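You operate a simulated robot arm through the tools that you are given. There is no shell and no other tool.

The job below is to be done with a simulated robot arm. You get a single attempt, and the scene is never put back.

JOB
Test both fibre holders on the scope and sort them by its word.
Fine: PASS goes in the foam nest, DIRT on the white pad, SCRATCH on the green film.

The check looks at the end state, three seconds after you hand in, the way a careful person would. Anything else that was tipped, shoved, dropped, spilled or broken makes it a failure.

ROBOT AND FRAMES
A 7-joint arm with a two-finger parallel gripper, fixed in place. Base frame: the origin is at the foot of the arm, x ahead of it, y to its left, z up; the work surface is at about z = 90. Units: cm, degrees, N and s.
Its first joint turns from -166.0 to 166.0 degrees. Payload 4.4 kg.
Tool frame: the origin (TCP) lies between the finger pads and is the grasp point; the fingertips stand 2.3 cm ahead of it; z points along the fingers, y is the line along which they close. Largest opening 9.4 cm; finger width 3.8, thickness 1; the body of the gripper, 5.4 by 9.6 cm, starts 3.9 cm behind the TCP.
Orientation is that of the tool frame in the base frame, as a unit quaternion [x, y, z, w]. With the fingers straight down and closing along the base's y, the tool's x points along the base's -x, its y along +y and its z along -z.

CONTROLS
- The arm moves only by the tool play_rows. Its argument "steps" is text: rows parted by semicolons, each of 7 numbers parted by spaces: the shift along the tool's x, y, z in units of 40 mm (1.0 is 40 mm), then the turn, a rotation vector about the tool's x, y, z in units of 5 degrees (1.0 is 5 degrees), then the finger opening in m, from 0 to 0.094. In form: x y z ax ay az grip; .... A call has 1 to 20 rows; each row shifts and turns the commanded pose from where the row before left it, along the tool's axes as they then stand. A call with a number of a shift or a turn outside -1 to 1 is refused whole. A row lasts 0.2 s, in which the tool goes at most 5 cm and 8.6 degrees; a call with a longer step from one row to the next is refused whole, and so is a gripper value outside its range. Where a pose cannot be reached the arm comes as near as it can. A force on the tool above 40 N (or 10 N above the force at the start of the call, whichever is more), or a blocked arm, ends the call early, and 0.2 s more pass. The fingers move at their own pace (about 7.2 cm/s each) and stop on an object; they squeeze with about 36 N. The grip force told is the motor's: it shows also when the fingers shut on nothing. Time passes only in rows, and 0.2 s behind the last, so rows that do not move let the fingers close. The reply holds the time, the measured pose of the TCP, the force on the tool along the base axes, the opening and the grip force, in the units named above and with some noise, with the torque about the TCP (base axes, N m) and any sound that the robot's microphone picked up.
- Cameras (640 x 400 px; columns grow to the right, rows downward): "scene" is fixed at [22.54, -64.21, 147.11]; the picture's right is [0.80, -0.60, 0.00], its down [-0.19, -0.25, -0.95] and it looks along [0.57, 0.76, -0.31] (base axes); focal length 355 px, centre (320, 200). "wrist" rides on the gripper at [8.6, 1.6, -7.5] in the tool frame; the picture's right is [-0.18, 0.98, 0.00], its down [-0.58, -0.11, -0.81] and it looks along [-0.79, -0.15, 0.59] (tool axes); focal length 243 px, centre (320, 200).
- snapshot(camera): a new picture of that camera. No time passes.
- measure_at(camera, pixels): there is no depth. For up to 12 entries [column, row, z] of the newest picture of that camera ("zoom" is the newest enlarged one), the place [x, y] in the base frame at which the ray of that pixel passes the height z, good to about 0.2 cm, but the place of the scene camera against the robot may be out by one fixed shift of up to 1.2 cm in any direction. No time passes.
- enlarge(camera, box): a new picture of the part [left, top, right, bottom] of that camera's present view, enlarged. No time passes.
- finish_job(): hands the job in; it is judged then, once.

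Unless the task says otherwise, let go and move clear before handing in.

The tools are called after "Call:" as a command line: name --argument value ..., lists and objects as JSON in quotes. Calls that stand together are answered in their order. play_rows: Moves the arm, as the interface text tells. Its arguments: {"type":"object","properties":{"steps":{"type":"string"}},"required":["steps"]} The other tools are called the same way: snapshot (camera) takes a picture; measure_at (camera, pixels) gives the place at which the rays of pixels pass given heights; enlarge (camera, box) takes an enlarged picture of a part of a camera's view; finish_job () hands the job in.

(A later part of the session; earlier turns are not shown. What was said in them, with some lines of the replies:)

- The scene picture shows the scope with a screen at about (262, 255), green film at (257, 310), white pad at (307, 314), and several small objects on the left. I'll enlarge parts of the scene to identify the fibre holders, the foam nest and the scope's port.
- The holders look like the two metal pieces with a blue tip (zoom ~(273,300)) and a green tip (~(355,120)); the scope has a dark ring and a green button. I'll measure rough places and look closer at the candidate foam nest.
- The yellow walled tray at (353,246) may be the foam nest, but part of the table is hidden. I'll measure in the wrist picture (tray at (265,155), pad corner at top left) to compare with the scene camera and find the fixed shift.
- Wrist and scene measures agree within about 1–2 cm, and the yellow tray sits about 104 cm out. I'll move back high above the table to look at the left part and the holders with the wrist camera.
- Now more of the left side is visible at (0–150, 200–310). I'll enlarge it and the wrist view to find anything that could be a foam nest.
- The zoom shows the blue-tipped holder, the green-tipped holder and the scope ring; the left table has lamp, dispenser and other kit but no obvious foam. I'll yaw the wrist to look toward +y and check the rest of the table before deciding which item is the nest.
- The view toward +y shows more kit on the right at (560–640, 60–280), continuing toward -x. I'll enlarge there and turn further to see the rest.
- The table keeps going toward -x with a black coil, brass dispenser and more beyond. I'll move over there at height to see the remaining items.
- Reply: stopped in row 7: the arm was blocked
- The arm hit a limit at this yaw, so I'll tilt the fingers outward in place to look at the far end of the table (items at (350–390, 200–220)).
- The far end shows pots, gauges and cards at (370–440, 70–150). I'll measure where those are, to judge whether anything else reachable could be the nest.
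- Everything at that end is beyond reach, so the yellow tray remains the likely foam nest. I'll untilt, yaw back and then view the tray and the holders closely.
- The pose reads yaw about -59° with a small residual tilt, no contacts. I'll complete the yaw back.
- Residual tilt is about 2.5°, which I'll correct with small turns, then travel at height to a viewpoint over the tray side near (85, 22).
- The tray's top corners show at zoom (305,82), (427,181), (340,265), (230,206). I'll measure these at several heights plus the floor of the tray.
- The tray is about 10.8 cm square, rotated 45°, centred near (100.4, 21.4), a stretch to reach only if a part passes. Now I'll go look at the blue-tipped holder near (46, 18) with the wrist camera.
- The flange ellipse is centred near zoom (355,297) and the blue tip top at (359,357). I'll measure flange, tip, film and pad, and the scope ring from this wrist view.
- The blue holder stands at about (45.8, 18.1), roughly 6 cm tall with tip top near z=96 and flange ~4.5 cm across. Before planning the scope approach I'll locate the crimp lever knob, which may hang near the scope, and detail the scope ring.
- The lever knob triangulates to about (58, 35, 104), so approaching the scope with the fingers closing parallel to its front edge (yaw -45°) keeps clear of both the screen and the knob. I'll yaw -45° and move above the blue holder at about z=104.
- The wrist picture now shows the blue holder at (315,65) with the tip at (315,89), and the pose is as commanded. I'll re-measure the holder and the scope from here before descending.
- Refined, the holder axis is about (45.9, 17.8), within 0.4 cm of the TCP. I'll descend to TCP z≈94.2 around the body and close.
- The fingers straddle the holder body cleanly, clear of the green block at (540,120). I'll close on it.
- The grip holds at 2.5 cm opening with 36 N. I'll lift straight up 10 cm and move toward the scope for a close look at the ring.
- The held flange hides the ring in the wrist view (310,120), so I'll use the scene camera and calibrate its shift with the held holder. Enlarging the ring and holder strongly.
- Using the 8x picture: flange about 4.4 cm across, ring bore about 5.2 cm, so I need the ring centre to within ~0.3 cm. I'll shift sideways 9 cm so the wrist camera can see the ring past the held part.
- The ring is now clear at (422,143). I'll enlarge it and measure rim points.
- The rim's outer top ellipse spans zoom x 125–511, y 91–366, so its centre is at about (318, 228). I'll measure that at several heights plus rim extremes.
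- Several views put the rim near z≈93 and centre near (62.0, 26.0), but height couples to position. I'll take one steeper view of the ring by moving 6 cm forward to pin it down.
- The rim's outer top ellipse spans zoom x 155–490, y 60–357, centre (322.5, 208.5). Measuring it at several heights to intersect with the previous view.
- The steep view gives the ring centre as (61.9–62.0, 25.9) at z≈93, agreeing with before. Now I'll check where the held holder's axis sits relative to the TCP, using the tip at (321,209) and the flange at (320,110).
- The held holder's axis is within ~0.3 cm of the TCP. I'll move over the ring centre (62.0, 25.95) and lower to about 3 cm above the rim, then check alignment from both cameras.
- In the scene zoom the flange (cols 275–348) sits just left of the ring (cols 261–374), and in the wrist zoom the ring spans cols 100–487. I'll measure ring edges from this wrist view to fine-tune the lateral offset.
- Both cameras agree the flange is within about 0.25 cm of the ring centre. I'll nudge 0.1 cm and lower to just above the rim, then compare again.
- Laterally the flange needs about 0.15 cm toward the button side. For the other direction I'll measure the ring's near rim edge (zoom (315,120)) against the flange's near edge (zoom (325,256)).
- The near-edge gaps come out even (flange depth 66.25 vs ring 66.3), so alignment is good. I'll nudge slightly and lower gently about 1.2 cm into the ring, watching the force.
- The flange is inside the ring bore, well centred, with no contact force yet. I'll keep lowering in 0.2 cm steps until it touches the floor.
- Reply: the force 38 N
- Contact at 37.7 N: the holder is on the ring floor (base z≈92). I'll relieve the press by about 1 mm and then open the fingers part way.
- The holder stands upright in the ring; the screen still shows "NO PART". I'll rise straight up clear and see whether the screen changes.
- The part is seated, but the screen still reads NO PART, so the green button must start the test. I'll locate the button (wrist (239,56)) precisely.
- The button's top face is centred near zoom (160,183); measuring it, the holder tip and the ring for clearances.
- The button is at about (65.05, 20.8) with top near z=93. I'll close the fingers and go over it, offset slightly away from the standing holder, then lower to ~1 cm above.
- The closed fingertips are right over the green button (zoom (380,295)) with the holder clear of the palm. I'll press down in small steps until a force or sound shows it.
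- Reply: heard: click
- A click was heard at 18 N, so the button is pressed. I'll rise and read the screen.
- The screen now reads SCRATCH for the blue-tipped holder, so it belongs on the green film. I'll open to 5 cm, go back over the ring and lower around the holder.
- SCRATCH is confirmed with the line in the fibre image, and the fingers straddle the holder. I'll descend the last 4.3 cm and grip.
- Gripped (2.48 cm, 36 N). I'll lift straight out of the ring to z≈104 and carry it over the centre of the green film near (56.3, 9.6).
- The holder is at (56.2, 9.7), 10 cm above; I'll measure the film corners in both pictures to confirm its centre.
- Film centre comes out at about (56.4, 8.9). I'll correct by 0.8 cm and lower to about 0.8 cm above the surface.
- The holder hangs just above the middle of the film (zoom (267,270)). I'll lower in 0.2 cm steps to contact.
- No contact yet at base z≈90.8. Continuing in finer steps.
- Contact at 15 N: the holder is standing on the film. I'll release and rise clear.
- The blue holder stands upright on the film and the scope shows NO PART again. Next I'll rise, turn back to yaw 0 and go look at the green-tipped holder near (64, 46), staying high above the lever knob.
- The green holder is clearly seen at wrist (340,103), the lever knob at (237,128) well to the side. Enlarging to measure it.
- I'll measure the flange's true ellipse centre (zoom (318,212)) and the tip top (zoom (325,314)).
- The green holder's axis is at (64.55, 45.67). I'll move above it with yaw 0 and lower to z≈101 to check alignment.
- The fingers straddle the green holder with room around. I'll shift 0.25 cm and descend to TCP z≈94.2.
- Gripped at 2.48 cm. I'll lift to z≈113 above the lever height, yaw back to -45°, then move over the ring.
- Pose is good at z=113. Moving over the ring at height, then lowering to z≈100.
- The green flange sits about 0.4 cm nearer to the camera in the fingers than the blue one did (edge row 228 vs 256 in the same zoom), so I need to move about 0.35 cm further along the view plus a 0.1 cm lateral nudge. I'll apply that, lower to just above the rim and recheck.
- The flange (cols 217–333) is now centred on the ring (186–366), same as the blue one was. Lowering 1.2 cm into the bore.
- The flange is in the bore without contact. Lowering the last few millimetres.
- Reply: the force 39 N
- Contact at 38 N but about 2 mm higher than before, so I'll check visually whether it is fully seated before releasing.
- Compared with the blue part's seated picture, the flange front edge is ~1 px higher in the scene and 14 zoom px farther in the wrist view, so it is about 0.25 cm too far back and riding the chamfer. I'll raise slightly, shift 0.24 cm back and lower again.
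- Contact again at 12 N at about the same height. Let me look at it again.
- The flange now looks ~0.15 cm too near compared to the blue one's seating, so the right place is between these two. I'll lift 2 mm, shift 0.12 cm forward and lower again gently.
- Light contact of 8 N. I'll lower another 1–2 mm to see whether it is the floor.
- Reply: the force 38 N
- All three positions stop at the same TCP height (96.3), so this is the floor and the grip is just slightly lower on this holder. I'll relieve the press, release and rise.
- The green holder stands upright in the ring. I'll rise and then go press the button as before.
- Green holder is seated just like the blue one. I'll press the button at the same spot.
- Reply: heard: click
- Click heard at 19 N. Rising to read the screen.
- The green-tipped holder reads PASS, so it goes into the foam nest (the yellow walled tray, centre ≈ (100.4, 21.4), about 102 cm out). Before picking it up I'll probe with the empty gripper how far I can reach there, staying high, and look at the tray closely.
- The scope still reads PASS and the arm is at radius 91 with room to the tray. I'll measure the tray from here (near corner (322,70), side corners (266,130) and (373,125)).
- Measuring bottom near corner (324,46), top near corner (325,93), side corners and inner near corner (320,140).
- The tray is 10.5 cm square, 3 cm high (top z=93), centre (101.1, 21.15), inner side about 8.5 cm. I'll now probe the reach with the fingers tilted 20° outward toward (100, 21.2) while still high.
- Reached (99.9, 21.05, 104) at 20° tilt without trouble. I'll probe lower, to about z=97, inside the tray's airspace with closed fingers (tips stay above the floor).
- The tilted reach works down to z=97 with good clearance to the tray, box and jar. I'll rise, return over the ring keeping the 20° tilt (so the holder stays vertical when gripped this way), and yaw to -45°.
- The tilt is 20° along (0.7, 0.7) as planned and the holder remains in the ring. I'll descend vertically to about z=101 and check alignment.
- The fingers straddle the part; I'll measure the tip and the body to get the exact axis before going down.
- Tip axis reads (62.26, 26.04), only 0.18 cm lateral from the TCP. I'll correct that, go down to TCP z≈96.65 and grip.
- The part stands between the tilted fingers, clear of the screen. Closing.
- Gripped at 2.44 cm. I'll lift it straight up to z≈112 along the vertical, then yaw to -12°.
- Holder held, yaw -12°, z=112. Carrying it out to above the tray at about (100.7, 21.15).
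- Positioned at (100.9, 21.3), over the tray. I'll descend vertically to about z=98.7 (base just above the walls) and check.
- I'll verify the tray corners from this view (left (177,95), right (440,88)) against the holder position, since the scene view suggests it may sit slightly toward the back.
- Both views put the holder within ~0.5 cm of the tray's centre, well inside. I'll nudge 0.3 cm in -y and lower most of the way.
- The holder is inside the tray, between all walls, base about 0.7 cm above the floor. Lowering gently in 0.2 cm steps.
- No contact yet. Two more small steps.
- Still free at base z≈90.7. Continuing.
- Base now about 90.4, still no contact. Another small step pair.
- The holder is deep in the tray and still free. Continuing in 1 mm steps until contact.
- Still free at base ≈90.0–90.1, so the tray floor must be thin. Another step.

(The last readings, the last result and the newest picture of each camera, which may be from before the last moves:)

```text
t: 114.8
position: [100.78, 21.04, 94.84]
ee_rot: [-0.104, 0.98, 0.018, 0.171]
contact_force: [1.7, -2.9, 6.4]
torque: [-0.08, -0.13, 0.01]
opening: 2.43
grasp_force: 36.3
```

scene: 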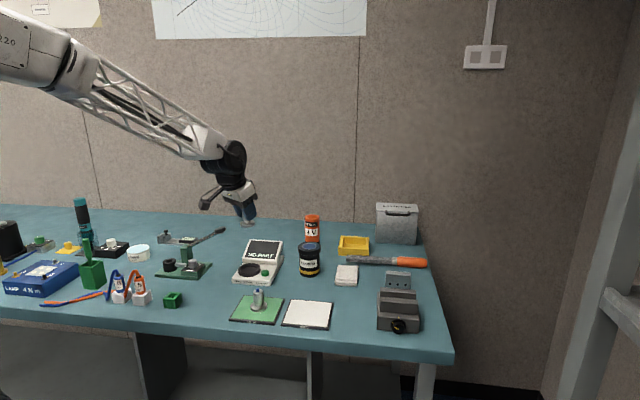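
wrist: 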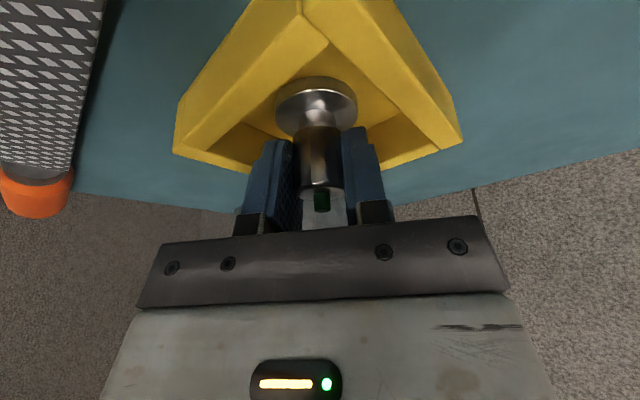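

Contact felt (6.4 N), so the base is on the tray floor. I'll open the fingers just to 4.2 cm, staying clear of the tray walls.

Call:
play_rows --steps "0 0 0 0 0 0 0.028;0 0 0 0 0 0 0.035;0 0 0 0 0 0 0.042;0 0 0 0 0 0 0.042;0 0 0 0 0 0 0.042"

Call:
snapshot --camera "wrist"

Call:
enlarge --camera "scene" --box '[330, 215, 380, 260]'

```text
t: 116.0
position: [100.8, 21.0, 94.73]
ee_rot: [-0.103, 0.98, 0.017, 0.171]
contact_force: [0.1, 0.2, -0.6]
torque: [-0.03, 0.0, 0.02]
opening: 4.2
grasp_force: 0.0
```

```text
taken
```

wrist: 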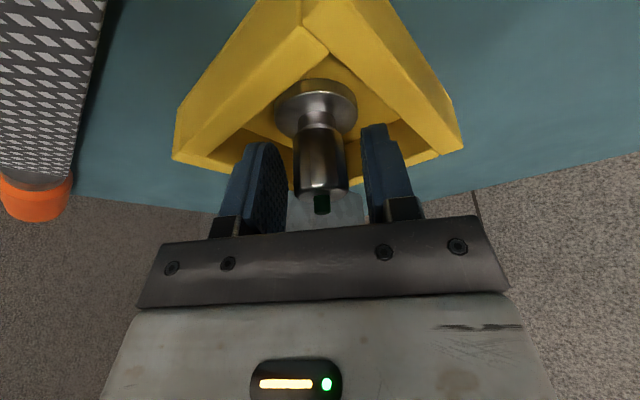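

```text
8.89 times, centred on (355, 238) of scene
```

zoom: 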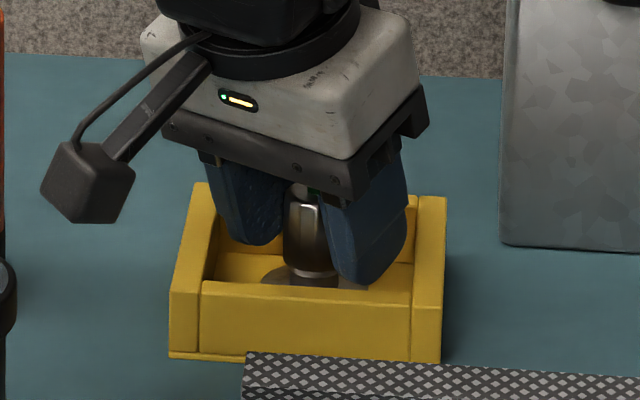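

The holder is free and upright in the tray with the fingers clear on both sides. Rising straight up.

Call:
play_rows --steps "-0.086 0 -0.235 0 0 0 0.042;-0.171 0 -0.47 0 0 0 0.042;-0.299 0 -0.8225 0 0 0 0.042;-0.299 0 -0.8225 0 0 0 0.042;-0.299 0 -0.8225 0 0 0 0.042;0 0 0 0 0 0 0.042"

Call:
snapshot --camera "wrist"

Call:
enlarge --camera "scene" --box '[320, 195, 400, 265]'

```text
t: 117.4
position: [100.93, 20.86, 108.2]
ee_rot: [-0.104, 0.98, 0.017, 0.169]
contact_force: [-0.5, 0.7, -0.4]
torque: [0.01, -0.01, -0.03]
opening: 4.22
grasp_force: 0.0
```

```text
taken
```

wrist: 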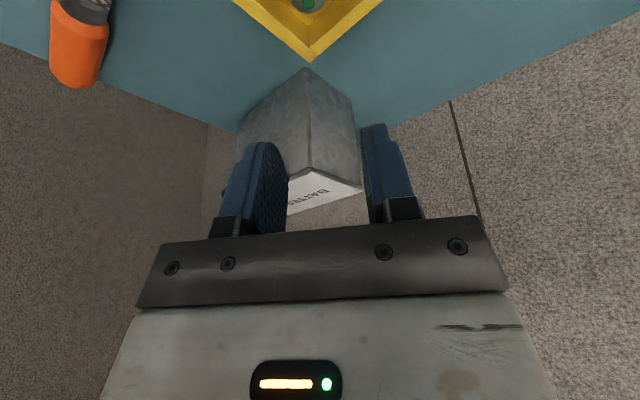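

```text
5.71 times, centred on (360, 230) of scene
```

zoom: 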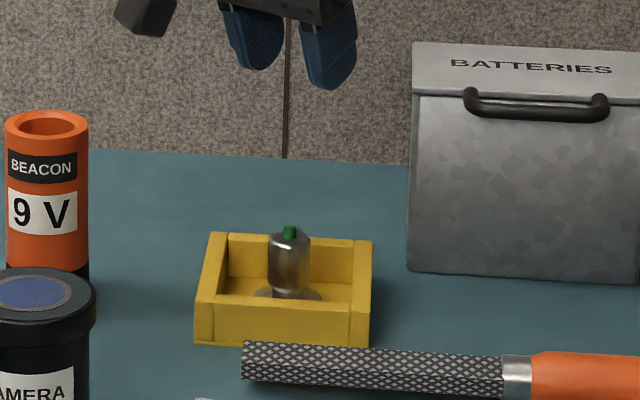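

The green holder stands upright in the nest. I'll retract up and back, untilt, and take final pictures of everything.

Call:
play_rows --steps "0.2 0 -0.8 0 0 0 0.042;0.743 0 -0.574 0 0 0 0.042;0.743 0 -0.574 0 0 0 0.042;0.743 0 -0.574 0 0 0 0.042;0.743 0 -0.574 0 0 0 0.042;0.743 0 -0.574 0 0 0 0.042;0.743 0 -0.574 0 0 0 0.042;0 0 0 0 1 0 0.042;0 0 0 0 1 0 0.042;0 0 0 0 1 0 0.042;0 0 0 0 1 0 0.042;0 0 0 0 0 0 0.042;0 0 0 0 0 0 0.042"

Call:
snapshot --camera "scene"

Call:
enlarge --camera "scene" --box '[200, 200, 440, 350]'

Call:
snapshot --camera "wrist"

```text
t: 120.2
position: [78.06, 16.04, 117.86]
ee_rot: [-0.105, 0.994, 0.0, -0.002]
contact_force: [-0.2, 0.0, 0.1]
torque: [0.0, -0.02, 0.02]
opening: 4.21
grasp_force: 0.0
```

```text
taken
```

scene: 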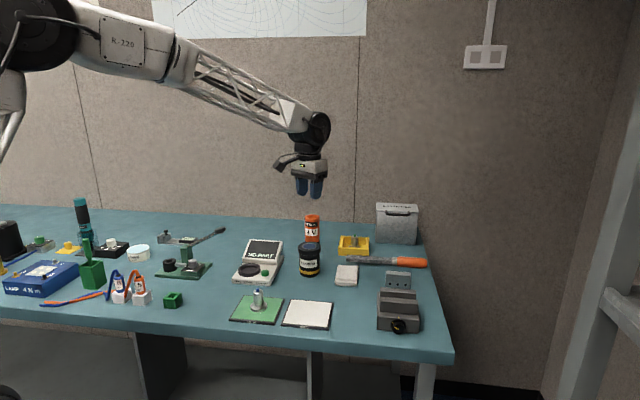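

```text
2.67 times, centred on (320, 275) of scene
```

zoom: 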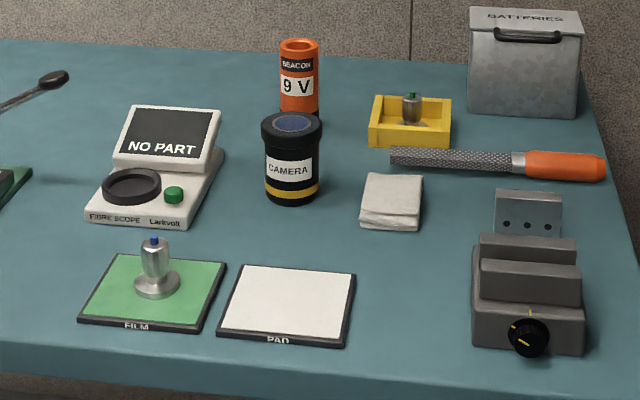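

```text
taken
```

wrist: 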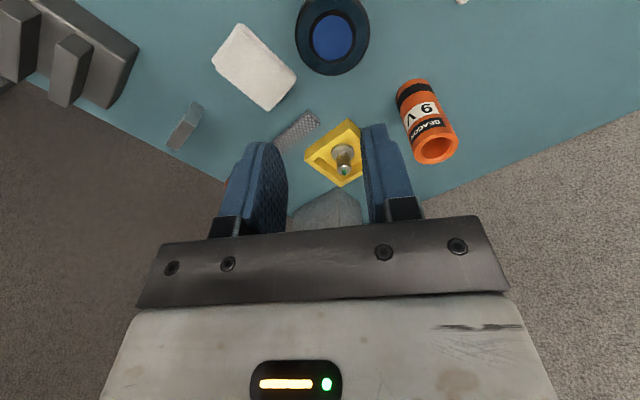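

Final pictures show the blue-tipped holder (SCRATCH) upright on the green film at zoom (155,270) and the green-tipped holder (PASS) upright in the yellow nest at (411,110). The scope is empty, nothing else has moved, and the arm is clear with open fingers, so I'll hand in.

Call:
finish_job

```text
The job is handed in.
```

I tested both fibre holders on the scope, sorted them by its reading, and handed the job in.

| Holder | Scope reading | Placed |
|---|---|---|
| Blue tip | SCRATCH | Upright on the green film |
| Green tip | PASS | Upright in the yellow walled tray, near its middle |

**Foam nest:** nothing on the table is labelled as the foam nest. I used the yellow tray because it was the only open holder I could reach that was big enough for a fibre holder's base. If the nest is something else, the green-tipped holder is in the wrong place.

In the last pictures the scope was empty, nothing else appeared to have moved or tipped, and the arm was clear with its fingers open.
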